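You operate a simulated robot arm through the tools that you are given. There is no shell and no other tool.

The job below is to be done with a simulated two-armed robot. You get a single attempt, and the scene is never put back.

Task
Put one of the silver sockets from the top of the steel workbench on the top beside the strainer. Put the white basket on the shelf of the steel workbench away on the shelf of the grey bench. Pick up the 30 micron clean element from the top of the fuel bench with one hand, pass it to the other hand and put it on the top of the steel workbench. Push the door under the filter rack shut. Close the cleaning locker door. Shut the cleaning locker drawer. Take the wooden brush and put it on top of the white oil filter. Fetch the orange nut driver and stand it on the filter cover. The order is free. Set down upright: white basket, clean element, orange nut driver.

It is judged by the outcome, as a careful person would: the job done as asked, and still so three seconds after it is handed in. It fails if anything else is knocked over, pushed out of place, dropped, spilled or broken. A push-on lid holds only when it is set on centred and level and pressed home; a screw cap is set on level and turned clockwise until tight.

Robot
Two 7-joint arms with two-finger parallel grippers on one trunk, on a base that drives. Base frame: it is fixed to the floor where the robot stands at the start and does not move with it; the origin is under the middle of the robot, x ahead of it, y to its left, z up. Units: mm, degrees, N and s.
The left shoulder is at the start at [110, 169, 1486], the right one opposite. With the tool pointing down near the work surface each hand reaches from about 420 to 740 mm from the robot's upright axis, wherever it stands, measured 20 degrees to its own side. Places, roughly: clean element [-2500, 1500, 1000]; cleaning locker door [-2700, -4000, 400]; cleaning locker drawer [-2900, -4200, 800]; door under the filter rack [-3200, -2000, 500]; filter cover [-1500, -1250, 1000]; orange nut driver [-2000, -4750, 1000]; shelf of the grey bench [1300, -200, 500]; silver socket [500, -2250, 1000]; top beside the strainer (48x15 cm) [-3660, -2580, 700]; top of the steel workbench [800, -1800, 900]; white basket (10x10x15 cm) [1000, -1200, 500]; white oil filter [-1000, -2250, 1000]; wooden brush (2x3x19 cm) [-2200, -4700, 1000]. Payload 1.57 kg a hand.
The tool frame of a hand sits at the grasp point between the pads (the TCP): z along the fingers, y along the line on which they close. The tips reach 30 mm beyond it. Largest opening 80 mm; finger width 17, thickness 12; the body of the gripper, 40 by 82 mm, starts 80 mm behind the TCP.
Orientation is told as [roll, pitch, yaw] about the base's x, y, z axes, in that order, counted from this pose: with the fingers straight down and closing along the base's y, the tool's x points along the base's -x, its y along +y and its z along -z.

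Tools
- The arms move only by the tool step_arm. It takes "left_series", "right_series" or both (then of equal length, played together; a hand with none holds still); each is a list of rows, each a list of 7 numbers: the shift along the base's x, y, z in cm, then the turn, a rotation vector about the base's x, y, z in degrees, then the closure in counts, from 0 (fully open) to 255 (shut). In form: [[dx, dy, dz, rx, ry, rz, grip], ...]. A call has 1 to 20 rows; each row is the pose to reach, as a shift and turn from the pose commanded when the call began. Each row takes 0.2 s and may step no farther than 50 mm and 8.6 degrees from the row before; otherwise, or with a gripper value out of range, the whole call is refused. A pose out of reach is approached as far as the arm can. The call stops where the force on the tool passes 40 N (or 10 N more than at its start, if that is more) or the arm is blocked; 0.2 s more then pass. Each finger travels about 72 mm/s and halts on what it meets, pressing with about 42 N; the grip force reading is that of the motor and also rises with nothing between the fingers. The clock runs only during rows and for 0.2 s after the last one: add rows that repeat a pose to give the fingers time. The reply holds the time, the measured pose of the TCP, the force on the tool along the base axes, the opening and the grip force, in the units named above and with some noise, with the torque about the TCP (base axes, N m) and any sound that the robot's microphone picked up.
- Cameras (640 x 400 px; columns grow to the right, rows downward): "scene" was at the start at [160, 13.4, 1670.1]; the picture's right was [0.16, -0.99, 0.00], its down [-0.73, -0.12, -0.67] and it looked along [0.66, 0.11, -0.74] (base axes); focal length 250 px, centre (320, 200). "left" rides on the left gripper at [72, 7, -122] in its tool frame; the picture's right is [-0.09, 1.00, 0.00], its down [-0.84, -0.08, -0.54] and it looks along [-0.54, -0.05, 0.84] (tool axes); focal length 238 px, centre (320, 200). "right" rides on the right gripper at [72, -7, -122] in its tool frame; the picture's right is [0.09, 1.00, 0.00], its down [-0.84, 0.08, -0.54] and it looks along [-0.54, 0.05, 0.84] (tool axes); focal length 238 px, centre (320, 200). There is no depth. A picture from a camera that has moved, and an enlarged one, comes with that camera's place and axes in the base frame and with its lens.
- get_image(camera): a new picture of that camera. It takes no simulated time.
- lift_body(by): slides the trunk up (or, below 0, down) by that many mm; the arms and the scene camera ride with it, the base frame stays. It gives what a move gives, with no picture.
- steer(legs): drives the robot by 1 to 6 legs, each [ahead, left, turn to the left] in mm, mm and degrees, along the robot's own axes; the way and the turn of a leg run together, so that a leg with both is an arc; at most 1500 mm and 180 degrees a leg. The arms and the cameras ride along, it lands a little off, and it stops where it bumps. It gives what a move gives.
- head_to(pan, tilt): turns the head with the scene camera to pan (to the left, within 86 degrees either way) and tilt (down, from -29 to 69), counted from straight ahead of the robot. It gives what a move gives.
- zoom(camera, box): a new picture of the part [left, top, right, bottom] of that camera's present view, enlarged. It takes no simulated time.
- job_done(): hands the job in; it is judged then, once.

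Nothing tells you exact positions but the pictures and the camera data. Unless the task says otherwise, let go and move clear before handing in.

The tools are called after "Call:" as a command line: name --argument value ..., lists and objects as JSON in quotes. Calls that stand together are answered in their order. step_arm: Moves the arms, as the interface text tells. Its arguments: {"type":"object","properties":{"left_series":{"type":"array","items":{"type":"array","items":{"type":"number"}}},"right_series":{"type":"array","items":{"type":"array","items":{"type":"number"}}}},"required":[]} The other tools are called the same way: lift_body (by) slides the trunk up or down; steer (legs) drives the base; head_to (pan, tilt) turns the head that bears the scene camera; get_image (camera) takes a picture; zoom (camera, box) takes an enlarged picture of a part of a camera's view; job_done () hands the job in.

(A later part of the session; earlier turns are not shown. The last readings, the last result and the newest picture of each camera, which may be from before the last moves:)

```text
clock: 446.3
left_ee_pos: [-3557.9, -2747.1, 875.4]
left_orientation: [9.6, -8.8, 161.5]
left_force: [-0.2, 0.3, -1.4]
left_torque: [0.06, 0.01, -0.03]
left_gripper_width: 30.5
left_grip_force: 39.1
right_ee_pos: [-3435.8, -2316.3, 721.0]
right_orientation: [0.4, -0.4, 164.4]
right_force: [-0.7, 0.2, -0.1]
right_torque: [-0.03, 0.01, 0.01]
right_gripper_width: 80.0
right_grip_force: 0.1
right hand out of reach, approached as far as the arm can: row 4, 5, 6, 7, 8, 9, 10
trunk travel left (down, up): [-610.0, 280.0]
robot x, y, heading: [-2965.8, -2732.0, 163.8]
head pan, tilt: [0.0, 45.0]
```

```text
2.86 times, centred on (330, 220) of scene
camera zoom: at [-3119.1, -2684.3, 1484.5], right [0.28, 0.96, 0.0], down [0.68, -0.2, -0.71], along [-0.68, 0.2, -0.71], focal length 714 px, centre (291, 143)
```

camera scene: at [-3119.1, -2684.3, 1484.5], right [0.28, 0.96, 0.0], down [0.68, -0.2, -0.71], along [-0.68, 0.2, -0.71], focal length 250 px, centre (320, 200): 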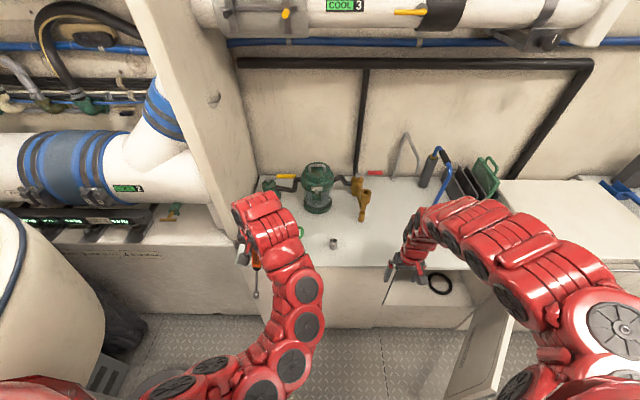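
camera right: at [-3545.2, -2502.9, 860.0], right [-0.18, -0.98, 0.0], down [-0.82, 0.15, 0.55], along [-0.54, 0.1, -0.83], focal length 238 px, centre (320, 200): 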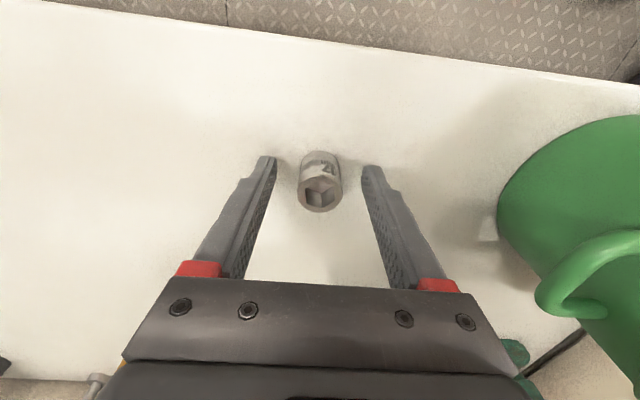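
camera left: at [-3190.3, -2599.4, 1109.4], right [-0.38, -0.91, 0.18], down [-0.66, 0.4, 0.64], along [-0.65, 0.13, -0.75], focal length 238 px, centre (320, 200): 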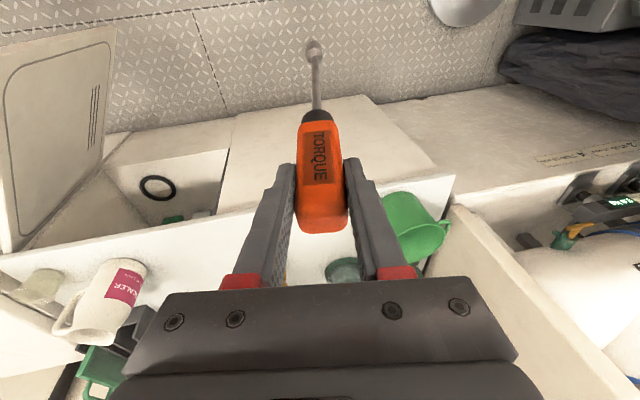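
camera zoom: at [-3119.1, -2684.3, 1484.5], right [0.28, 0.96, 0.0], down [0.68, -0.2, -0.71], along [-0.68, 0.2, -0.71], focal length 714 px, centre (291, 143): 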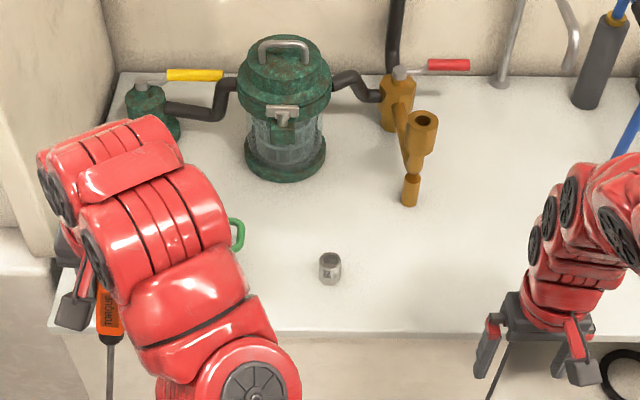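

Socket placed upright beside the strainer. Now the door under the filter rack: let me look to my lower right.

Call:
steer --legs '[[-250, 0, 0]]'

Call:
head_to --pan -25 --tilt 45

Call:
get_image --camera "scene"

```text
clock: 448.1
left_ee_pos: [-3317.2, -2822.4, 875.9]
left_orientation: [9.4, -8.8, 162.0]
left_force: [0.3, 1.0, -1.7]
left_torque: [0.02, 0.04, -0.02]
left_gripper_width: 30.6
left_grip_force: 39.4
right_ee_pos: [-3199.0, -2389.8, 722.2]
right_orientation: [0.4, -0.6, 164.7]
right_force: [0.1, -0.4, 0.0]
right_torque: [0.02, 0.01, 0.03]
right_gripper_width: 80.1
right_grip_force: 0.1
trunk travel left (down, up): [-610.0, 280.0]
robot x, y, heading: [-2722.3, -2800.6, 164.4]
head pan, tilt: [0.0, 45.0]
```

```text
clock: 449.0
left_ee_pos: [-3317.5, -2822.0, 875.7]
left_orientation: [9.4, -8.8, 162.0]
left_force: [-0.7, 0.1, -2.4]
left_torque: [0.01, 0.01, 0.0]
left_gripper_width: 30.7
left_grip_force: 40.1
right_ee_pos: [-3199.8, -2391.4, 721.4]
right_orientation: [0.4, -0.4, 164.7]
right_force: [-0.3, -1.3, -0.5]
right_torque: [-0.01, 0.03, 0.0]
right_gripper_width: 80.0
right_grip_force: 0.1
trunk travel left (down, up): [-610.0, 280.0]
robot x, y, heading: [-2725.2, -2800.9, 164.5]
head pan, tilt: [-25.0, 45.0]
```

```text
taken
camera scene: at [-2862.4, -2725.3, 1484.4], right [0.65, 0.76, 0.0], down [0.54, -0.46, -0.71], along [-0.54, 0.46, -0.71], focal length 250 px, centre (320, 200)
```

scene: 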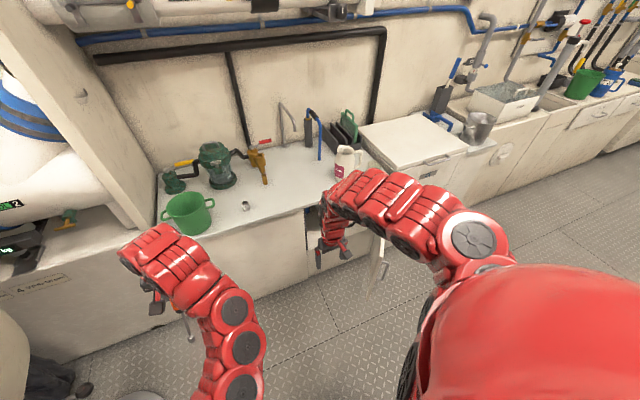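

The open door is hidden behind my right arm. I'll raise slightly and slide right to see it.

Call:
lift_body --by 110

Call:
steer --legs '[[0, -650, 0]]'

Call:
head_to --pan 8 --tilt 45

Call:
get_image --camera "scene"

```text
clock: 450.4
left_ee_pos: [-3316.1, -2822.0, 985.0]
left_orientation: [9.4, -8.6, 162.0]
left_force: [-0.9, 0.0, -2.4]
left_torque: [0.01, -0.01, 0.01]
left_gripper_width: 30.6
left_grip_force: 40.1
right_ee_pos: [-3200.7, -2390.7, 832.2]
right_orientation: [0.5, -0.5, 164.7]
right_force: [0.1, 0.4, -0.2]
right_torque: [0.03, 0.01, -0.02]
right_gripper_width: 80.0
right_grip_force: 0.0
trunk travel left (down, up): [-720.0, 170.0]
robot x, y, heading: [-2724.2, -2801.3, 164.4]
head pan, tilt: [-25.0, 45.0]
```

```text
clock: 454.0
left_ee_pos: [-3138.6, -2191.9, 985.4]
left_orientation: [9.4, -8.7, 161.2]
left_force: [-0.7, 0.6, -2.1]
left_torque: [0.0, -0.02, -0.01]
left_gripper_width: 30.7
left_grip_force: 39.5
right_ee_pos: [-3015.1, -1762.1, 832.5]
right_orientation: [0.4, -0.4, 163.8]
right_force: [0.1, -0.2, 0.9]
right_torque: [0.0, 0.05, -0.03]
right_gripper_width: 80.3
right_grip_force: 0.1
trunk travel left (down, up): [-720.0, 170.0]
robot x, y, heading: [-2544.0, -2177.9, 163.5]
head pan, tilt: [-25.0, 45.0]
```

```text
clock: 455.0
left_ee_pos: [-3136.8, -2192.2, 985.7]
left_orientation: [9.4, -8.6, 161.2]
left_force: [-0.2, 0.2, -1.6]
left_torque: [0.02, -0.01, -0.02]
left_gripper_width: 30.8
left_grip_force: 39.8
right_ee_pos: [-3013.9, -1761.5, 830.7]
right_orientation: [0.3, -0.4, 163.9]
right_force: [0.6, 0.4, 0.1]
right_torque: [0.01, -0.02, 0.0]
right_gripper_width: 80.2
right_grip_force: 0.0
trunk travel left (down, up): [-720.0, 170.0]
robot x, y, heading: [-2546.9, -2176.8, 163.3]
head pan, tilt: [8.0, 45.0]
```

```text
taken
camera scene: at [-2701.7, -2143.4, 1594.4], right [0.15, 0.99, 0.0], down [0.7, -0.1, -0.71], along [-0.7, 0.1, -0.71], focal length 250 px, centre (320, 200)
```

scene: 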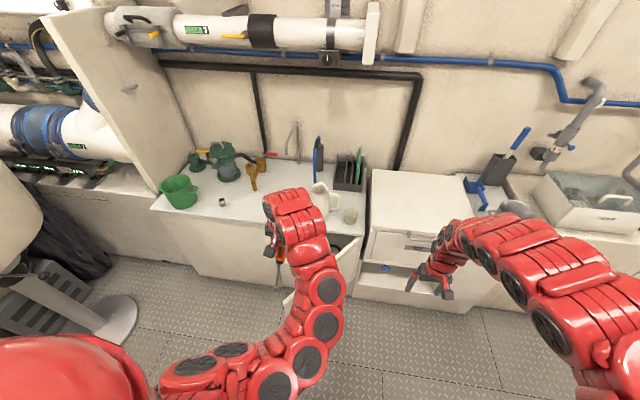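

Call:
zoom --camera "scene" --box '[200, 190, 440, 340]'

Call:
get_image --camera "left"

```text
2.67 times, centred on (320, 265) of scene
camera zoom: at [-2701.7, -2143.4, 1594.4], right [0.15, 0.99, 0.0], down [0.7, -0.1, -0.71], along [-0.7, 0.1, -0.71], focal length 667 px, centre (320, 27)
```

zoom: 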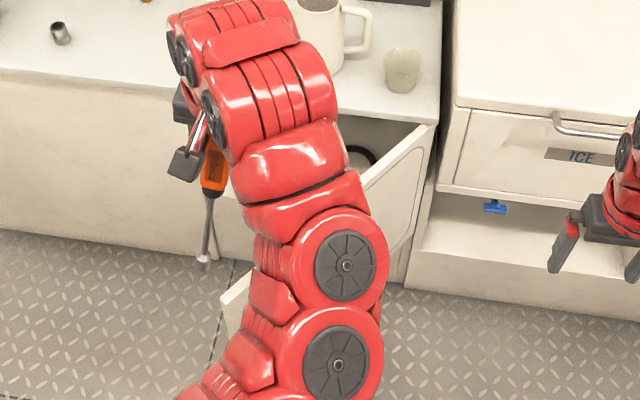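

```text
taken
camera left: at [-3047.1, -2208.8, 1094.3], right [-0.38, -0.91, 0.18], down [-0.65, 0.4, 0.64], along [-0.65, 0.13, -0.75], focal length 238 px, centre (320, 200)
```

left: 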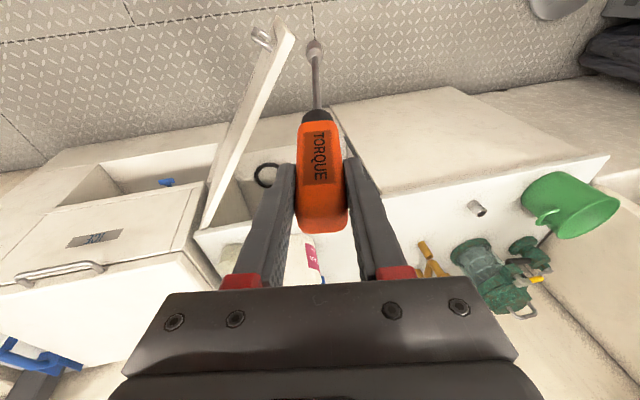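

The door stands about 52° open, hinged on its right side, free edge near me. I'll reposition, retract and lower so the right fist can push it shut.

Call:
steer --legs '[[0, 330, 0]]'

Call:
step_arm --right_series '[[2.4, -0.7, 0, 0, 0, 0, 128], [4.8, -1.4, 0, 0, 0, 0, 255], [7.2, -2.1, 0, 0, 0, 0, 255], [9.6, -2.8, 0, 0, 0, 0, 255]]'

Call:
lift_body --by -380

Call:
get_image --camera "scene"

```text
clock: 457.2
left_ee_pos: [-3231.5, -2507.9, 985.5]
left_orientation: [9.5, -8.8, 161.0]
left_force: [0.0, 0.4, -2.7]
left_torque: [0.04, 0.0, -0.02]
left_gripper_width: 30.4
left_grip_force: 39.8
right_ee_pos: [-3107.2, -2075.9, 831.2]
right_orientation: [0.3, -0.3, 163.6]
right_force: [-0.2, -0.4, 0.3]
right_torque: [-0.02, 0.03, 0.01]
right_gripper_width: 80.1
right_grip_force: 0.0
trunk travel left (down, up): [-720.0, 170.0]
robot x, y, heading: [-2638.7, -2496.2, 163.4]
head pan, tilt: [8.0, 45.0]
```

```text
clock: 458.2
left_ee_pos: [-3231.5, -2506.4, 984.9]
left_orientation: [9.4, -8.7, 161.0]
left_force: [0.1, -0.3, -2.3]
left_torque: [0.02, 0.01, -0.01]
left_gripper_width: 30.8
left_grip_force: 39.9
right_ee_pos: [-3093.5, -2066.6, 824.5]
right_orientation: [0.4, -0.3, 163.6]
right_force: [0.3, -0.1, 0.1]
right_torque: [0.0, 0.02, 0.01]
right_gripper_width: 0.1
right_grip_force: 21.3
right hand out of reach, approached as far as the arm can: row 1, 2, 3, 4
trunk travel left (down, up): [-720.0, 170.0]
robot x, y, heading: [-2637.8, -2494.7, 163.4]
head pan, tilt: [8.0, 45.0]
```

```text
clock: 461.8
left_ee_pos: [-3230.3, -2506.4, 605.5]
left_orientation: [9.4, -8.8, 161.0]
left_force: [0.7, 1.0, -1.8]
left_torque: [0.04, 0.0, -0.03]
left_gripper_width: 30.6
left_grip_force: 39.5
right_ee_pos: [-3092.6, -2066.2, 445.0]
right_orientation: [0.3, -0.5, 163.8]
right_force: [0.1, 0.8, 0.3]
right_torque: [0.01, 0.02, 0.0]
right_gripper_width: 0.0
right_grip_force: 21.8
trunk travel left (down, up): [-340.0, 550.0]
robot x, y, heading: [-2638.7, -2495.6, 163.4]
head pan, tilt: [8.0, 45.0]
```

```text
taken
camera scene: at [-2795.5, -2459.2, 1214.5], right [0.15, 0.99, 0.0], down [0.7, -0.11, -0.71], along [-0.7, 0.11, -0.71], focal length 250 px, centre (320, 200)
```

scene: 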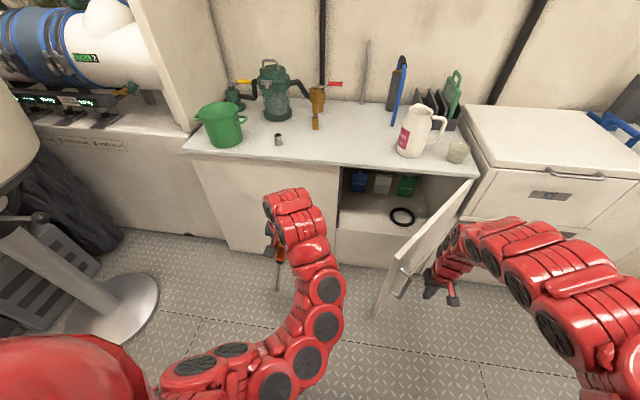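

I can see the door's outer face with its handle next to my right hand. I'll point the right fist forward for pushing.

Call:
step_arm --right_series '[[0.3, -0.1, 0.4, 2.34, 7.84, 0, 255], [0.6, -0.2, 0.8, 4.67, 15.7, 0, 255], [0.9, -0.3, 1.2, 7.0, 23.5, 0, 255], [1.2, -0.4, 1.6, 9.3, 31.3, 0, 255], [1.5, -0.5, 2.0, 11.7, 39.2, 0, 255], [1.8, -0.6, 2.4, 14.0, 47.0, 0, 255], [2.1, -0.7, 2.8, 16.4, 54.9, 0, 255], [2.4, -0.8, 3.2, 18.7, 62.7, 0, 255], [2.7, -0.9, 3.6, 21.0, 70.5, 0, 255], [3.0, -1.0, 4.0, 23.4, 78.4, 0, 255], [3.0, -1.0, 4.0, 25.7, 86.2, 0, 255]]'

Call:
get_image --camera "scene"

```text
clock: 464.2
left_ee_pos: [-3231.7, -2507.8, 604.7]
left_orientation: [9.3, -8.7, 161.1]
left_force: [0.2, 0.1, -2.7]
left_torque: [0.07, -0.03, 0.04]
left_gripper_width: 30.5
left_grip_force: 39.8
right_ee_pos: [-3053.3, -2010.2, 488.6]
right_orientation: [77.9, -84.4, 94.8]
right_force: [2.3, 3.4, 3.1]
right_torque: [-0.05, -0.34, 0.36]
right_gripper_width: 0.0
right_grip_force: 21.5
right hand out of reach, approached as far as the arm can: row 1, 2, 3, 4, 5, 6, 7, 8, 9, 10, 11
trunk travel left (down, up): [-340.0, 550.0]
robot x, y, heading: [-2642.1, -2495.3, 163.5]
head pan, tilt: [8.0, 45.0]
```

```text
taken
camera scene: at [-2796.1, -2460.5, 1214.3], right [0.15, 0.99, 0.0], down [0.7, -0.11, -0.71], along [-0.7, 0.11, -0.71], focal length 250 px, centre (320, 200)
```

scene: 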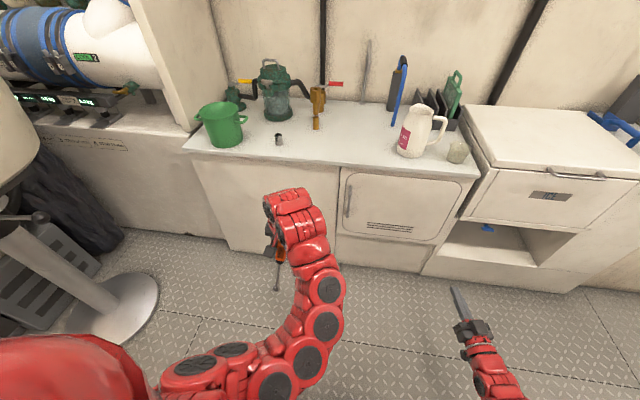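

The arm's swing has already pushed the door; it looks shut now. Let me zoom to verify.

Call:
zoom --camera "scene" --box '[310, 130, 510, 290]'

Call:
get_image --camera "right"

```text
2.50 times, centred on (410, 210) of scene
camera zoom: at [-2796.1, -2460.5, 1214.3], right [0.15, 0.99, 0.0], down [0.7, -0.11, -0.71], along [-0.7, 0.11, -0.71], focal length 625 px, centre (95, 175)
```

zoom: 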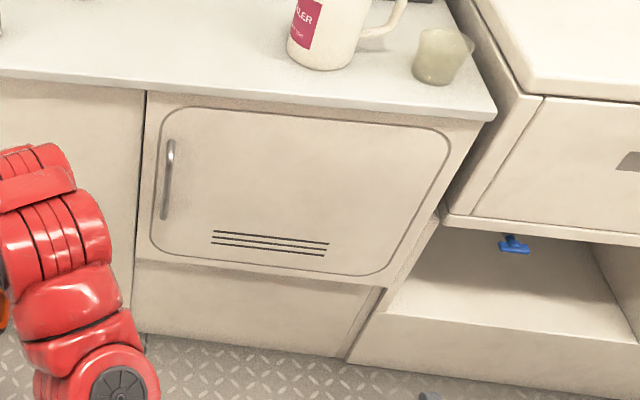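

```text
taken
camera right: at [-2930.4, -2025.0, 418.9], right [-0.13, -0.99, 0.0], down [0.52, -0.06, 0.85], along [-0.84, 0.11, 0.52], focal length 238 px, centre (320, 200)
```

right: 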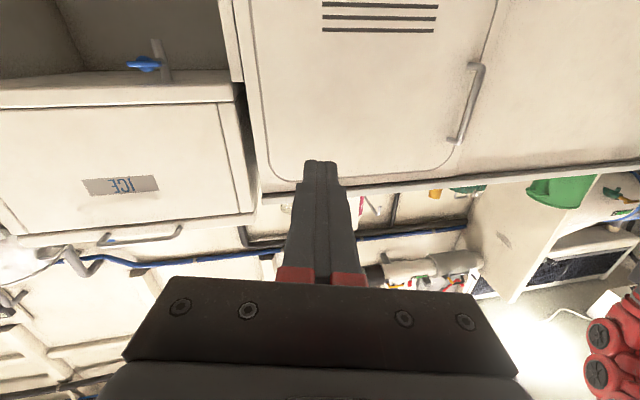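

It looks flush. To be sure, I'll press its handle side gently with the right fist.

Call:
step_arm --right_series '[[-2.7, -3.0, 0, 0, 0, 0, 255], [-5.4, -5.9, 0, 0, 0, 0, 255], [-8.1, -8.9, 0, 0, 0, 0, 255], [-10.8, -11.8, 0, 0, 0, 0, 255], [-13.5, -14.8, 0, 0, 0, 0, 255], [-16.3, -17.7, 0, 0, 0, 0, 255], [-19.0, -20.7, 0, 0, 0, 0, 255], [-21.7, -23.6, 0, 0, 0, 0, 255]]'

Call:
get_image --camera "scene"

```text
clock: 466.0
left_ee_pos: [-3231.8, -2507.2, 605.4]
left_orientation: [9.3, -8.7, 161.0]
left_force: [-0.8, 0.8, -2.0]
left_torque: [0.02, 0.01, -0.02]
left_gripper_width: 30.5
left_grip_force: 39.1
right_ee_pos: [-3235.2, -2146.6, 516.5]
right_orientation: [75.8, -81.1, 104.9]
right_force: [-0.5, -0.5, 0.9]
right_torque: [0.01, 0.0, 0.0]
right_gripper_width: 0.0
right_grip_force: 21.2
right hand out of reach, approached as far as the arm can: row 1, 2, 3, 4, 5, 6, 7, 8
trunk travel left (down, up): [-340.0, 550.0]
robot x, y, heading: [-2639.1, -2496.1, 163.2]
head pan, tilt: [8.0, 45.0]
```

```text
taken
camera scene: at [-2795.7, -2459.4, 1214.4], right [0.15, 0.99, 0.0], down [0.7, -0.11, -0.71], along [-0.7, 0.11, -0.71], focal length 250 px, centre (320, 200)
```

scene: 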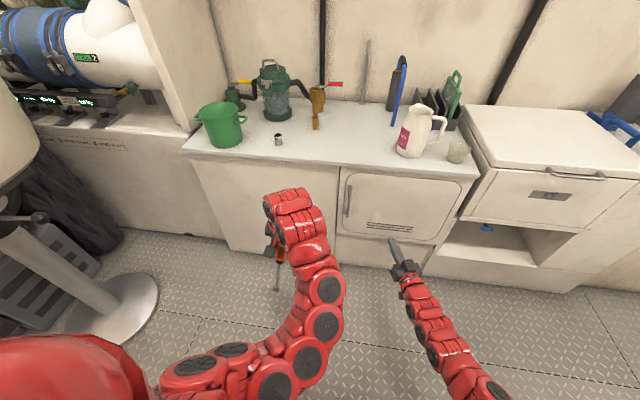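

Call:
step_arm --right_series '[[-2.6, -1.0, 0, 0, 0, 0, 255], [-5.2, -1.5, 0, 0, 0, 0, 255], [-7.8, -1.7, 0, 0, 0, 0, 255], [-10.4, -1.6, 0, 0, 0, 0, 255], [-12.4, -1.4, 0, 0, 0, 0, 255], [-14.0, -1.2, 0, 0, 0, 0, 255], [-15.2, -1.0, 0, 0, 0, 0, 255], [-16.2, -0.9, 0, 0, 0, 0, 255], [-17.2, -0.7, 0, 0, 0, 0, 255], [-18.2, -0.5, 0, 0, 0, 0, 255]]'

Call:
zoom --camera "scene" --box '[310, 130, 510, 290]'

```text
clock: 468.2
left_ee_pos: [-3232.8, -2507.3, 605.9]
left_orientation: [9.4, -8.7, 161.0]
left_force: [1.1, -0.4, -1.5]
left_torque: [0.02, 0.02, 0.01]
left_gripper_width: 30.6
left_grip_force: 39.0
right_ee_pos: [-3376.3, -2155.6, 517.9]
right_orientation: [76.3, -81.2, 104.4]
right_force: [0.0, 0.8, -0.8]
right_torque: [0.01, -0.03, 0.02]
right_gripper_width: 0.0
right_grip_force: 21.1
right hand out of reach, approached as far as the arm can: row 7, 8, 9, 10
trunk travel left (down, up): [-340.0, 550.0]
robot x, y, heading: [-2640.0, -2495.4, 163.4]
head pan, tilt: [8.0, 45.0]
```

```text
2.50 times, centred on (410, 210) of scene
camera zoom: at [-2795.5, -2459.2, 1214.4], right [0.15, 0.99, 0.0], down [0.7, -0.11, -0.71], along [-0.7, 0.11, -0.71], focal length 625 px, centre (95, 175)
```

zoom: 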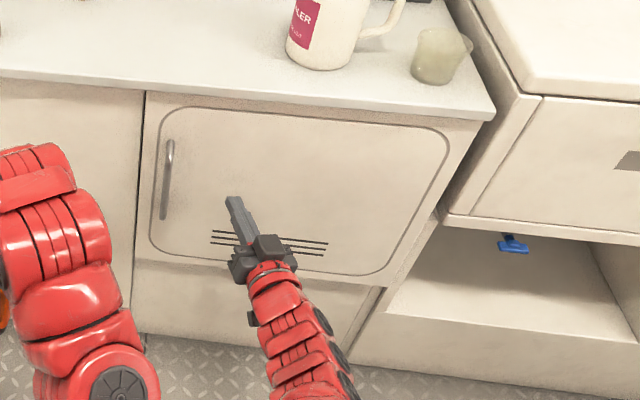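

No contact yet at arm's reach; I'll drive forward a little so the fist presses the door.

Call:
steer --legs '[[30, 0, 0]]'

Call:
steer --legs '[[25, 0, 0]]'

```text
clock: 469.1
left_ee_pos: [-3261.1, -2496.3, 604.0]
left_orientation: [9.4, -8.6, 160.9]
left_force: [-0.4, 0.1, -2.6]
left_torque: [0.05, -0.05, 0.04]
left_gripper_width: 30.9
left_grip_force: 39.4
right_ee_pos: [-3404.4, -2146.7, 516.8]
right_orientation: [76.0, -81.2, 104.7]
right_force: [0.3, 0.2, 0.3]
right_torque: [0.01, 0.02, 0.01]
right_gripper_width: 0.2
right_grip_force: 21.5
trunk travel left (down, up): [-340.0, 550.0]
robot x, y, heading: [-2668.9, -2488.9, 163.3]
head pan, tilt: [8.0, 45.0]
```

```text
clock: 469.9
left_ee_pos: [-3269.4, -2494.0, 606.5]
left_orientation: [9.4, -8.6, 161.0]
left_force: [-0.7, 0.4, -2.2]
left_torque: [0.02, 0.03, -0.04]
left_gripper_width: 30.5
left_grip_force: 39.8
right_ee_pos: [-3413.8, -2145.5, 519.3]
right_orientation: [78.7, -81.5, 102.3]
right_force: [19.7, -6.7, 10.2]
right_torque: [0.15, 0.45, -0.02]
right_gripper_width: 0.1
right_grip_force: 21.5
trunk travel left (down, up): [-340.0, 550.0]
robot x, y, heading: [-2681.7, -2480.4, 163.4]
head pan, tilt: [8.0, 45.0]
stopped in leg 1: the force on the tool passed its limit at 165 N (the readings are from after the stop); the commanded pose is now the measured one
```

The door is firmly shut. I'll back off, raise the trunk, and put the right arm back to compact.

Call:
steer --legs '[[-250, 0, 0]]'

Call:
lift_body --by 400

Call:
get_image --camera "scene"

```text
clock: 471.7
left_ee_pos: [-3061.7, -2555.4, 603.4]
left_orientation: [9.4, -8.5, 160.9]
left_force: [-0.1, -0.2, -2.4]
left_torque: [0.02, -0.01, -0.03]
left_gripper_width: 30.8
left_grip_force: 39.3
right_ee_pos: [-3203.3, -2203.0, 515.7]
right_orientation: [76.6, -81.5, 104.1]
right_force: [0.3, 0.7, 0.0]
right_torque: [0.01, -0.01, 0.01]
right_gripper_width: 0.0
right_grip_force: 21.4
trunk travel left (down, up): [-340.0, 550.0]
robot x, y, heading: [-2471.2, -2542.8, 163.3]
head pan, tilt: [8.0, 45.0]
stopped in leg 1: the robot was blocked; the commanded pose is now the measured one
```

```text
clock: 475.5
left_ee_pos: [-3061.9, -2553.9, 1004.5]
left_orientation: [9.4, -8.7, 161.0]
left_force: [-0.4, 0.2, -1.4]
left_torque: [0.03, -0.01, 0.03]
left_gripper_width: 30.7
left_grip_force: 39.7
right_ee_pos: [-3204.2, -2201.9, 918.0]
right_orientation: [77.3, -81.3, 103.5]
right_force: [0.5, 0.1, 0.3]
right_torque: [-0.03, 0.03, 0.01]
right_gripper_width: 0.1
right_grip_force: 21.6
trunk travel left (down, up): [-740.0, 150.0]
robot x, y, heading: [-2470.8, -2547.6, 163.2]
head pan, tilt: [8.0, 45.0]
```

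```text
taken
camera scene: at [-2625.9, -2508.9, 1614.4], right [0.15, 0.99, 0.0], down [0.7, -0.11, -0.71], along [-0.7, 0.11, -0.71], focal length 250 px, centre (320, 200)
```

scene: 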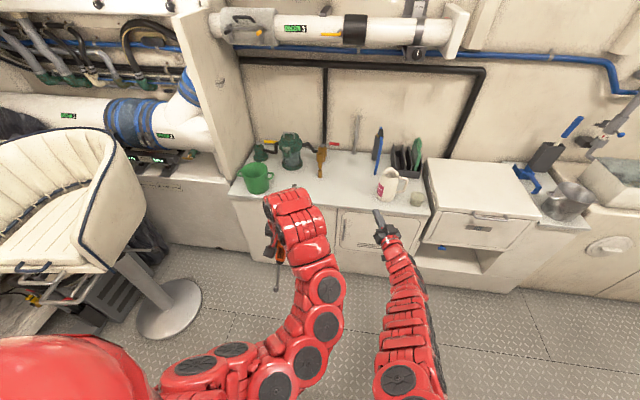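

I'll step forward off the bench behind me and restore the right arm's posture.

Call:
steer --legs '[[70, 0, 0]]'

Call:
step_arm --right_series '[[3.3, 0.2, 0, -1.11, -7.95, -1.28, 255], [6.6, 0.4, 0, -2.2, -15.9, -2.6, 200], [9.9, 0.6, 0, -3.3, -23.8, -3.8, 100], [13.2, 0.7, 0, -4.4, -31.8, -5.1, 0], [16.5, 0.9, 0, -5.5, -39.7, -6.4, 0], [19.8, 1.1, 0.3, -6.7, -47.7, -7.7, 0], [23.1, 1.3, 0.6, -7.8, -55.6, -9.0, 0], [26.4, 1.5, 0.9, -8.9, -63.6, -10.3, 0], [29.7, 1.7, 1.2, -10.0, -71.5, -11.5, 0], [33.0, 1.9, 1.5, -11.1, -79.5, -12.8, 0], [36.2, 2.0, 1.7, -12.2, -87.4, -14.1, 0]]'

Call:
head_to --pan -86 --tilt 20

Call:
get_image --camera "scene"

```text
clock: 476.5
left_ee_pos: [-3127.1, -2536.0, 1004.6]
left_orientation: [9.4, -8.7, 160.8]
left_force: [0.0, -0.7, -2.8]
left_torque: [0.0, 0.01, 0.01]
left_gripper_width: 30.3
left_grip_force: 39.3
right_ee_pos: [-3269.0, -2183.9, 916.8]
right_orientation: [77.1, -81.4, 103.6]
right_force: [0.0, 0.3, 0.6]
right_torque: [-0.02, 0.01, 0.02]
right_gripper_width: 0.1
right_grip_force: 21.8
trunk travel left (down, up): [-740.0, 150.0]
robot x, y, heading: [-2538.0, -2527.3, 163.2]
head pan, tilt: [8.0, 45.0]
```

```text
clock: 478.9
left_ee_pos: [-3126.7, -2536.8, 1004.2]
left_orientation: [9.4, -8.5, 160.9]
left_force: [-0.3, 0.5, -2.2]
left_torque: [0.03, 0.04, -0.02]
left_gripper_width: 30.6
left_grip_force: 39.5
right_ee_pos: [-2906.6, -2163.3, 932.1]
right_orientation: [-0.1, -0.3, 154.8]
right_force: [0.6, -0.4, -0.4]
right_torque: [0.03, -0.01, -0.03]
right_gripper_width: 79.8
right_grip_force: 0.1
trunk travel left (down, up): [-740.0, 150.0]
robot x, y, heading: [-2535.1, -2524.8, 162.8]
head pan, tilt: [8.0, 45.0]
```

```text
clock: 480.6
left_ee_pos: [-3126.6, -2536.0, 1002.7]
left_orientation: [9.4, -8.6, 160.9]
left_force: [0.1, 0.1, -2.5]
left_torque: [0.04, 0.03, 0.0]
left_gripper_width: 30.5
left_grip_force: 39.7
right_ee_pos: [-2906.1, -2162.4, 932.8]
right_orientation: [0.0, -0.4, 154.8]
right_force: [0.6, 0.8, -0.2]
right_torque: [-0.02, 0.02, -0.03]
right_gripper_width: 80.0
right_grip_force: 0.0
trunk travel left (down, up): [-740.0, 150.0]
robot x, y, heading: [-2534.4, -2524.3, 163.4]
head pan, tilt: [-85.9, 20.0]
```

```text
taken
camera scene: at [-2590.5, -2410.9, 1653.1], right [0.98, -0.22, 0.0], down [-0.08, -0.33, -0.94], along [0.21, 0.92, -0.34], focal length 250 px, centre (320, 200)
```

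scene: 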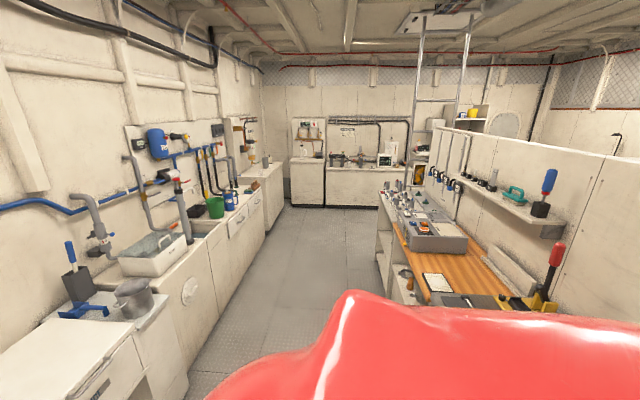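

All closing tasks are done. What remains is standing the nut driver on the filter cover, on the partition-side bench further along this aisle. I'll move to the aisle's middle, turn, and drive along it.

Call:
steer --legs '[[240, 0, 0], [0, 0, -90]]'

Call:
head_to --pan -15 --tilt 25

Call:
get_image --camera "scene"

```text
clock: 486.2
left_ee_pos: [-2786.3, -1863.2, 1004.8]
left_orientation: [9.3, -8.6, 71.4]
left_force: [0.3, -0.6, -2.5]
left_torque: [0.0, -0.01, 0.0]
left_gripper_width: 30.7
left_grip_force: 39.4
right_ee_pos: [-2413.0, -2079.8, 932.7]
right_orientation: [-0.2, -0.4, 65.3]
right_force: [0.8, 0.1, 0.1]
right_torque: [0.02, 0.04, -0.01]
right_gripper_width: 79.7
right_grip_force: 0.0
trunk travel left (down, up): [-740.0, 150.0]
robot x, y, heading: [-2773.1, -2451.7, 73.8]
head pan, tilt: [-85.9, 20.0]
```

```text
clock: 487.6
left_ee_pos: [-2786.8, -1864.8, 1005.1]
left_orientation: [9.4, -8.6, 71.6]
left_force: [-0.5, 0.0, -1.7]
left_torque: [0.02, -0.01, 0.02]
left_gripper_width: 30.5
left_grip_force: 40.2
right_ee_pos: [-2411.6, -2080.6, 931.2]
right_orientation: [-0.1, -0.4, 65.3]
right_force: [1.3, -0.1, 0.5]
right_torque: [0.03, -0.01, 0.0]
right_gripper_width: 80.0
right_grip_force: 0.1
trunk travel left (down, up): [-740.0, 150.0]
robot x, y, heading: [-2770.7, -2451.9, 73.8]
head pan, tilt: [-15.0, 25.0]
```

```text
taken
camera scene: at [-2699.3, -2297.9, 1645.0], right [0.85, -0.52, 0.0], down [-0.22, -0.36, -0.91], along [0.47, 0.77, -0.42], focal length 250 px, centre (320, 200)
```

scene: 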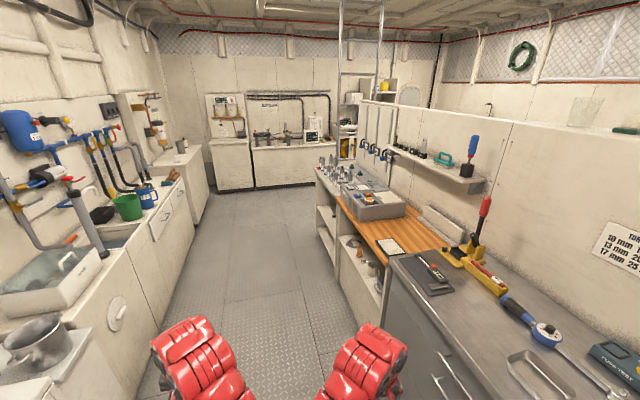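

Call:
zoom --camera "scene" --box '[300, 130, 480, 260]'

```text
3.08 times, centred on (390, 195) of scene
camera zoom: at [-2699.3, -2297.9, 1645.0], right [0.85, -0.52, 0.0], down [-0.22, -0.36, -0.91], along [0.47, 0.77, -0.42], focal length 769 px, centre (105, 215)
```

zoom: 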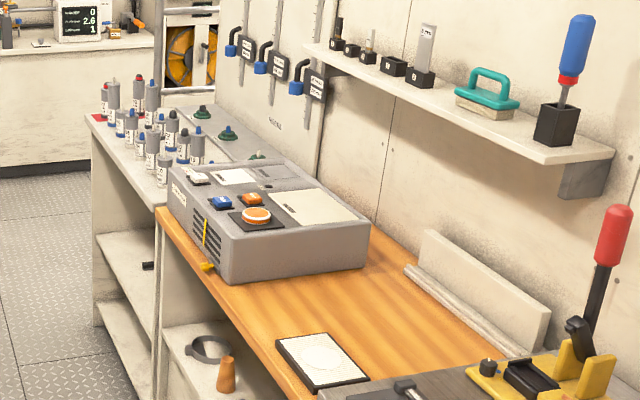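

The filter cover seems to be the light plate on top of the grey device. Let me look closely at the driver's tip and then at the cover.

Call:
zoom --camera "left" --box '[260, 20, 380, 120]'

Call:
zoom --camera "scene" --box '[335, 165, 415, 215]'

```text
4.00 times, centred on (320, 70) of left
camera zoom: at [-2800.9, -1953.1, 1113.9], right [-0.91, 0.38, 0.17], down [0.39, 0.66, 0.64], along [0.13, 0.65, -0.75], focal length 953 px, centre (320, 720)
```

zoom: 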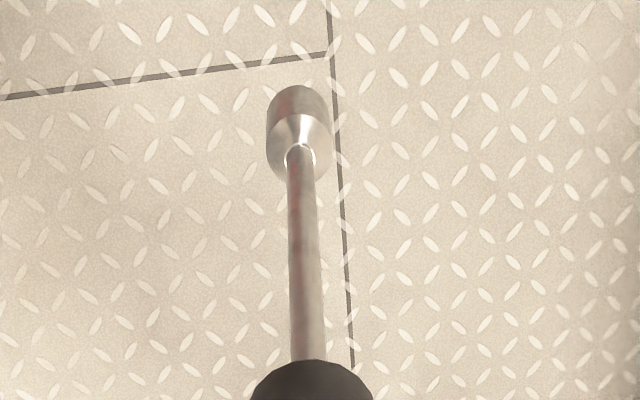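

```text
8.00 times, centred on (375, 190) of scene
camera zoom: at [-2699.3, -2297.9, 1645.0], right [0.85, -0.52, 0.0], down [-0.22, -0.36, -0.91], along [0.47, 0.77, -0.42], focal length 2000 px, centre (-120, 280)
```

zoom: 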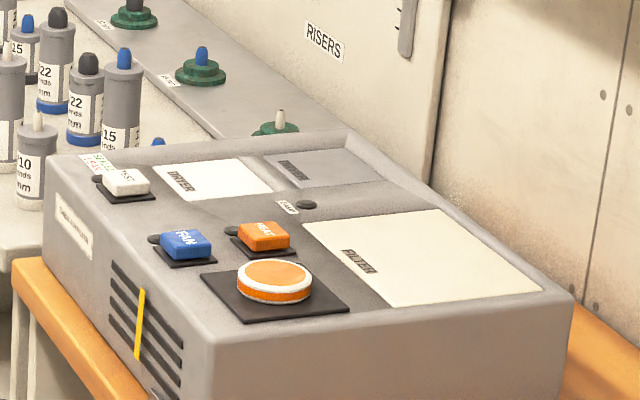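

The "FILTER" cover is the flat white plate on the grey device, around [-1575, -1280], z ≈ 990. I'll drive along the aisle to it.

Call:
steer --legs '[[1310, 0, 0]]'

Call:
head_to --pan -70 --tilt 30

Call:
get_image --camera "scene"

```text
clock: 494.3
left_ee_pos: [-2413.6, -593.2, 1004.4]
left_orientation: [9.4, -8.6, 71.5]
left_force: [-0.2, -0.9, -1.8]
left_torque: [-0.04, -0.02, 0.02]
left_gripper_width: 30.2
left_grip_force: 39.6
right_ee_pos: [-2037.9, -808.7, 931.7]
right_orientation: [-0.1, -0.3, 65.3]
right_force: [-0.1, -0.5, -0.4]
right_torque: [-0.01, 0.0, 0.01]
right_gripper_width: 80.0
right_grip_force: 0.0
trunk travel left (down, up): [-740.0, 150.0]
robot x, y, heading: [-2402.0, -1183.9, 73.8]
head pan, tilt: [-15.0, 25.0]
```

```text
clock: 495.5
left_ee_pos: [-2414.4, -591.3, 1004.5]
left_orientation: [9.3, -8.7, 71.5]
left_force: [0.3, 0.0, -1.7]
left_torque: [0.02, -0.02, 0.02]
left_gripper_width: 30.7
left_grip_force: 39.6
right_ee_pos: [-2039.2, -809.4, 931.2]
right_orientation: [-0.1, -0.4, 65.3]
right_force: [0.1, 0.1, 1.0]
right_torque: [-0.03, -0.05, -0.02]
right_gripper_width: 80.0
right_grip_force: 0.1
trunk travel left (down, up): [-740.0, 150.0]
robot x, y, heading: [-2398.6, -1181.3, 73.9]
head pan, tilt: [-70.0, 30.0]
```

```text
taken
camera scene: at [-2284.8, -1099.1, 1637.1], right [0.07, -1.0, 0.0], down [-0.5, -0.03, -0.87], along [0.86, 0.06, -0.5], focal length 250 px, centre (320, 200)
```

scene: 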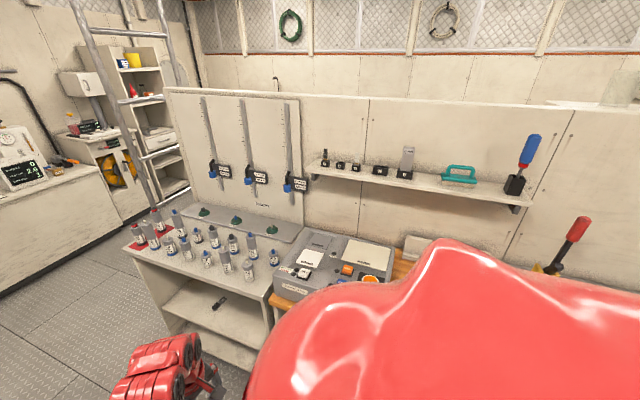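

I'll raise the trunk for clearance and turn right to face the device.

Call:
lift_body --by 100

Call:
steer --legs '[[0, 0, -90]]'

Call:
head_to --pan 10 --tilt 45

Call:
get_image --camera "scene"

```text
clock: 496.9
left_ee_pos: [-2414.3, -593.4, 1104.7]
left_orientation: [9.4, -8.6, 71.4]
left_force: [0.2, 0.6, -1.8]
left_torque: [0.0, -0.04, -0.02]
left_gripper_width: 30.8
left_grip_force: 39.8
right_ee_pos: [-2038.8, -809.5, 1031.5]
right_orientation: [-0.1, -0.4, 65.4]
right_force: [-0.3, 0.1, -0.5]
right_torque: [0.03, 0.0, -0.01]
right_gripper_width: 80.0
right_grip_force: 0.0
trunk travel left (down, up): [-840.0, 50.0]
robot x, y, heading: [-2398.7, -1183.6, 73.7]
head pan, tilt: [-70.0, 30.0]
```

```text
clock: 501.1
left_ee_pos: [-1809.7, -1164.5, 1104.0]
left_orientation: [9.3, -8.5, -18.2]
left_force: [-0.2, 0.3, -1.8]
left_torque: [0.03, -0.04, 0.02]
left_gripper_width: 30.7
left_grip_force: 39.2
right_ee_pos: [-2023.5, -1541.0, 1032.1]
right_orientation: [-0.3, -0.4, -24.3]
right_force: [-0.5, 0.6, 0.4]
right_torque: [0.01, 0.01, 0.03]
right_gripper_width: 79.9
right_grip_force: 0.0
trunk travel left (down, up): [-840.0, 50.0]
robot x, y, heading: [-2400.6, -1183.4, -15.9]
head pan, tilt: [-70.0, 30.0]
```

```text
clock: 502.6
left_ee_pos: [-1809.1, -1164.3, 1106.1]
left_orientation: [9.5, -8.7, -18.2]
left_force: [0.6, 0.1, -1.6]
left_torque: [-0.01, 0.01, -0.01]
left_gripper_width: 30.6
left_grip_force: 39.8
right_ee_pos: [-2023.6, -1540.5, 1032.6]
right_orientation: [-0.2, -0.4, -24.3]
right_force: [0.0, -1.3, 0.2]
right_torque: [-0.01, -0.02, -0.02]
right_gripper_width: 79.7
right_grip_force: 0.0
trunk travel left (down, up): [-840.0, 50.0]
robot x, y, heading: [-2399.5, -1183.4, -16.1]
head pan, tilt: [10.0, 45.0]
```

```text
taken
camera scene: at [-2239.3, -1212.9, 1714.5], right [-0.1, -0.99, 0.0], down [-0.7, 0.07, -0.71], along [0.7, -0.07, -0.71], focal length 250 px, centre (320, 200)
```

scene: 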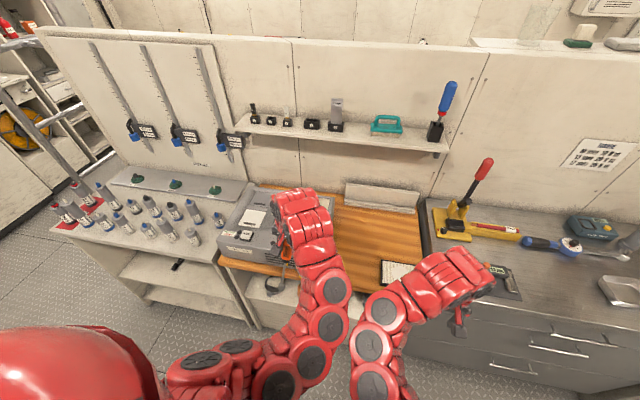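

Call:
get_image --camera "left"

Call:
get_image --camera "right"

```text
taken
camera left: at [-1896.1, -1149.8, 1213.8], right [0.37, 0.91, 0.17], down [0.66, -0.39, 0.64], along [0.65, -0.12, -0.75], focal length 238 px, centre (320, 200)
```

left: 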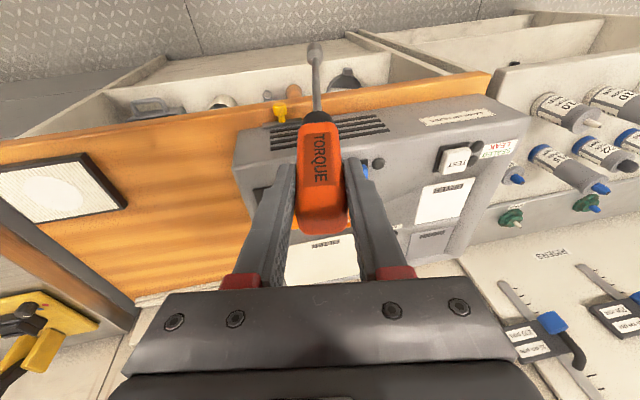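

```text
taken
camera right: at [-2090.5, -1516.0, 1153.9], right [0.33, 0.95, 0.0], down [0.79, -0.27, 0.55], along [0.52, -0.18, -0.84], focal length 238 px, centre (320, 200)
```

right: 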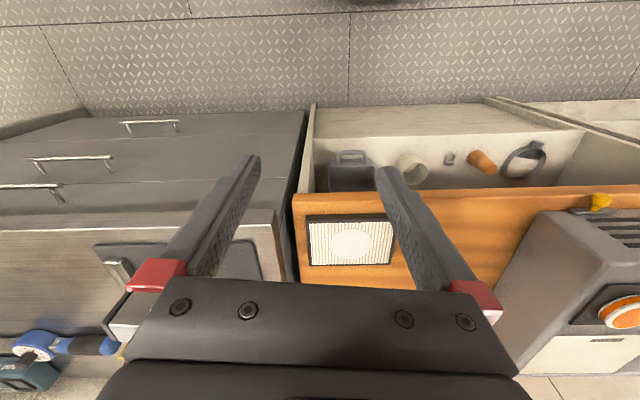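

I'll now tilt the left tool so the driver hangs vertically, raising it above the device at the same time.

Call:
step_arm --left_series '[[1.4, -0.85, 1.9, -2.8, -3.0, 0, 255], [2.8, -1.7, 3.8, -5.6, -6.0, 0, 255], [4.1, -2.6, 5.7, -8.4, -8.9, 0, 255], [5.5, -3.4, 7.6, -11.2, -11.9, 0, 255], [6.9, -4.3, 9.5, -13.95, -14.9, 0, 255], [6.9, -4.3, 9.5, -13.95, -14.9, 0, 255]]'

Call:
get_image --camera "left"

Call:
get_image --camera "scene"

```text
clock: 504.0
left_ee_pos: [-1738.9, -1207.2, 1201.1]
left_orientation: [-0.1, -26.9, -15.2]
left_force: [-0.1, -1.1, -2.4]
left_torque: [-0.02, -0.02, 0.02]
left_gripper_width: 30.6
left_grip_force: 39.4
right_ee_pos: [-2024.6, -1541.6, 1031.0]
right_orientation: [-0.2, -0.5, -24.3]
right_force: [-0.5, 0.2, 0.0]
right_torque: [0.0, -0.02, -0.01]
right_gripper_width: 80.1
right_grip_force: 0.1
trunk travel left (down, up): [-840.0, 50.0]
robot x, y, heading: [-2400.2, -1182.8, -15.8]
head pan, tilt: [10.0, 45.0]
```

```text
taken
camera left: at [-1851.7, -1169.6, 1276.7], right [0.34, 0.94, 0.04], down [0.46, -0.2, 0.86], along [0.82, -0.28, -0.5], focal length 238 px, centre (320, 200)
```

left: 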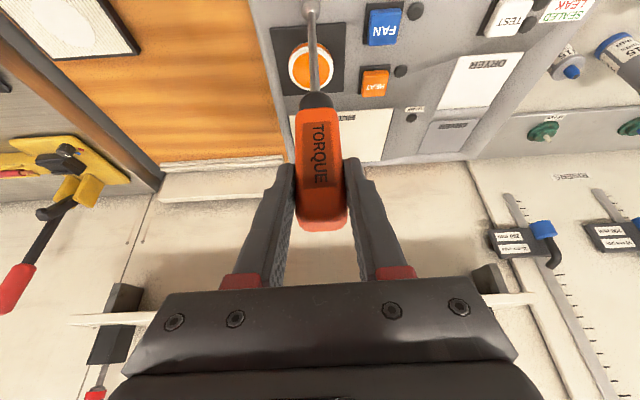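

```text
taken
camera scene: at [-2239.6, -1212.7, 1714.5], right [-0.1, -0.99, 0.0], down [-0.7, 0.07, -0.71], along [0.7, -0.07, -0.71], focal length 250 px, centre (320, 200)
```

scene: 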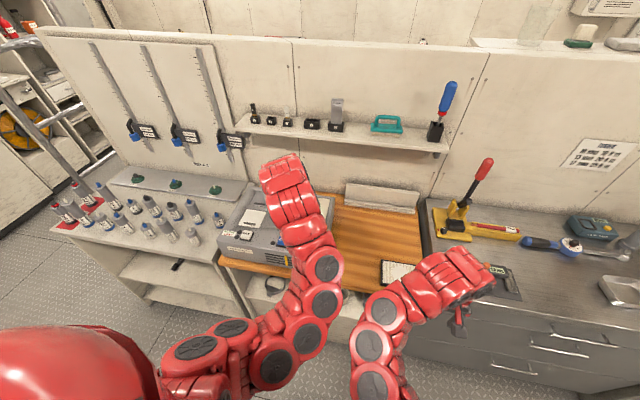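

The driver seems to have swung a little in the pinch, so I want a side view to check verticality. I'll bring the right hand's camera to look across at it from the right.

Call:
step_arm --right_series '[[1.67, 1.33, 0.6, 1.93, -4.17, 6.36, 0], [3.33, 2.66, 1.2, 3.86, -8.34, 12.7, 0], [5.0, 3.98, 1.8, 5.8, -12.5, 19.1, 0], [6.67, 5.31, 2.4, 7.7, -16.7, 25.5, 0], [8.33, 6.64, 3.0, 9.7, -20.9, 31.8, 0], [10.0, 7.97, 3.6, 11.6, -25.0, 38.2, 0], [11.67, 9.3, 4.2, 13.5, -29.2, 44.5, 0], [13.3, 10.6, 4.8, 15.5, -33.4, 50.9, 0], [15.0, 12.0, 5.4, 17.4, -37.5, 57.3, 0], [16.7, 13.3, 6.0, 19.3, -41.7, 63.6, 0], [18.3, 14.6, 6.6, 21.3, -45.9, 70.0, 0], [20.0, 15.9, 7.2, 23.2, -50.1, 76.4, 0], [21.7, 17.3, 7.8, 25.1, -54.2, 82.7, 0], [23.3, 18.6, 8.4, 27.05, -58.4, 89.1, 0]]'

Call:
get_image --camera "right"

Call:
get_image --camera "scene"

```text
clock: 507.0
left_ee_pos: [-1739.5, -1208.0, 1199.1]
left_orientation: [-0.1, -26.9, -15.3]
left_force: [0.0, 0.6, -2.1]
left_torque: [0.0, 0.01, -0.01]
left_gripper_width: 30.5
left_grip_force: 39.6
right_ee_pos: [-1788.6, -1354.0, 1114.3]
right_orientation: [0.0, -57.8, 73.8]
right_force: [0.3, -0.3, -0.5]
right_torque: [0.0, 0.01, 0.0]
right_gripper_width: 80.1
right_grip_force: 0.1
right hand out of reach, approached as far as the arm can: row 1, 2, 3, 4, 5, 6, 7, 8, 9, 10, 11, 12
trunk travel left (down, up): [-840.0, 50.0]
robot x, y, heading: [-2401.2, -1181.7, -16.0]
head pan, tilt: [10.0, 45.0]
```

```text
taken
camera right: at [-1819.9, -1490.8, 1118.6], right [-0.97, 0.23, -0.08], down [-0.08, 0.01, 1.0], along [0.23, 0.97, 0.01], focal length 238 px, centre (320, 200)
```

right: 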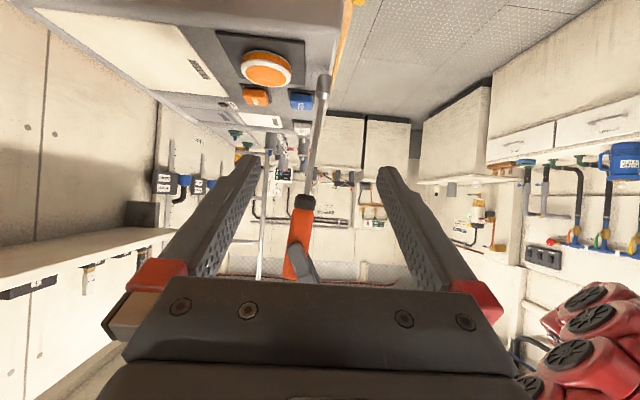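

```text
taken
camera scene: at [-2237.7, -1213.4, 1714.3], right [-0.1, -0.99, 0.0], down [-0.7, 0.07, -0.71], along [0.7, -0.07, -0.71], focal length 250 px, centre (320, 200)
```

scene: 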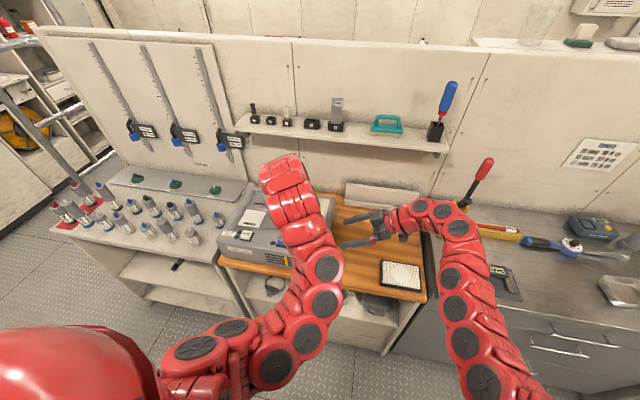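

Excellent side view. The driver's tip leans a few degrees toward me. Let me zoom for precision.

Call:
zoom --camera "right" --box '[220, 60, 420, 285]'

```text
1.78 times, centred on (320, 172) of right
camera zoom: at [-1819.9, -1490.8, 1118.6], right [-0.97, 0.23, -0.08], down [-0.08, 0.01, 1.0], along [0.23, 0.97, 0.01], focal length 424 px, centre (320, 249)
```

zoom: 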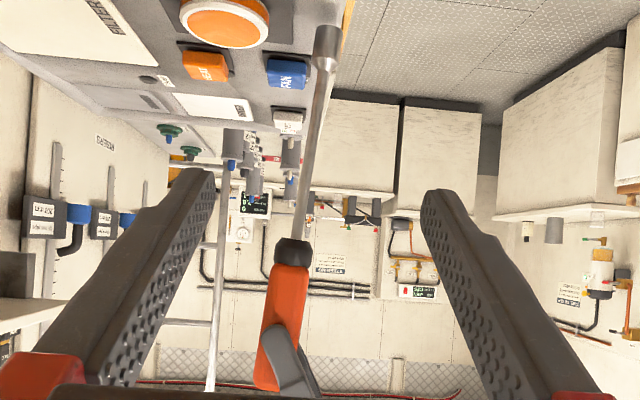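

Measured lean is about 4.3° (tip toward me). I'll correct the tool pitch by that amount and re-check.

Call:
step_arm --left_series '[[0, 0, 0, -0.6, -2.07, 0, 255], [0, 0, 0, -1.19, -4.13, 0, 255], [0, 0, 0, -1.19, -4.13, 0, 255], [0, 0, 0, -1.19, -4.13, 0, 255]]'

Call:
zoom --camera "right" --box '[270, 55, 370, 255]'

Call:
get_image --camera "left"

```text
clock: 508.0
left_ee_pos: [-1738.7, -1207.9, 1200.8]
left_orientation: [-0.2, -31.3, -15.2]
left_force: [0.7, 0.8, -2.5]
left_torque: [-0.01, 0.04, 0.02]
left_gripper_width: 30.3
left_grip_force: 39.7
right_ee_pos: [-1790.2, -1352.6, 1113.8]
right_orientation: [0.0, -57.6, 73.9]
right_force: [-0.4, 0.4, -0.3]
right_torque: [0.0, -0.01, 0.01]
right_gripper_width: 79.9
right_grip_force: 0.0
trunk travel left (down, up): [-840.0, 50.0]
robot x, y, heading: [-2397.4, -1182.4, -15.9]
head pan, tilt: [10.0, 45.0]
```

```text
2.00 times, centred on (320, 155) of right
camera zoom: at [-1820.8, -1490.3, 1119.4], right [-0.97, 0.23, -0.08], down [-0.08, 0.01, 1.0], along [0.23, 0.97, 0.01], focal length 477 px, centre (320, 290)
```

zoom: 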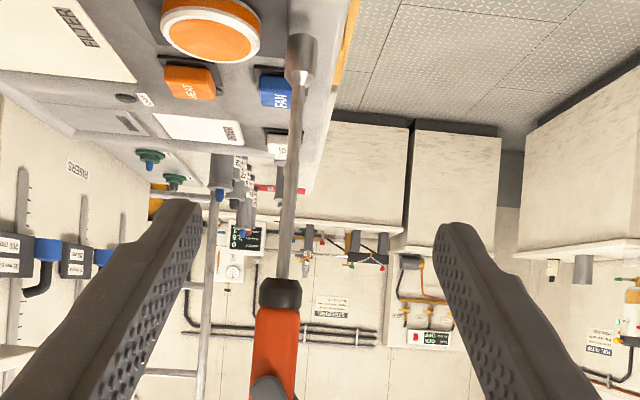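

```text
taken
camera left: at [-1856.8, -1168.7, 1266.9], right [0.34, 0.94, 0.05], down [0.4, -0.19, 0.9], along [0.85, -0.29, -0.44], focal length 238 px, centre (320, 200)
```

left: 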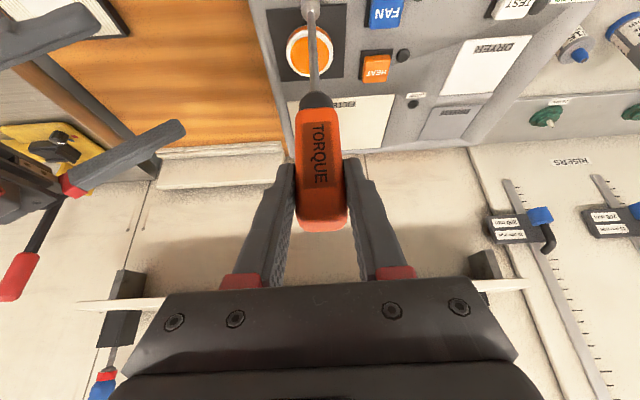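

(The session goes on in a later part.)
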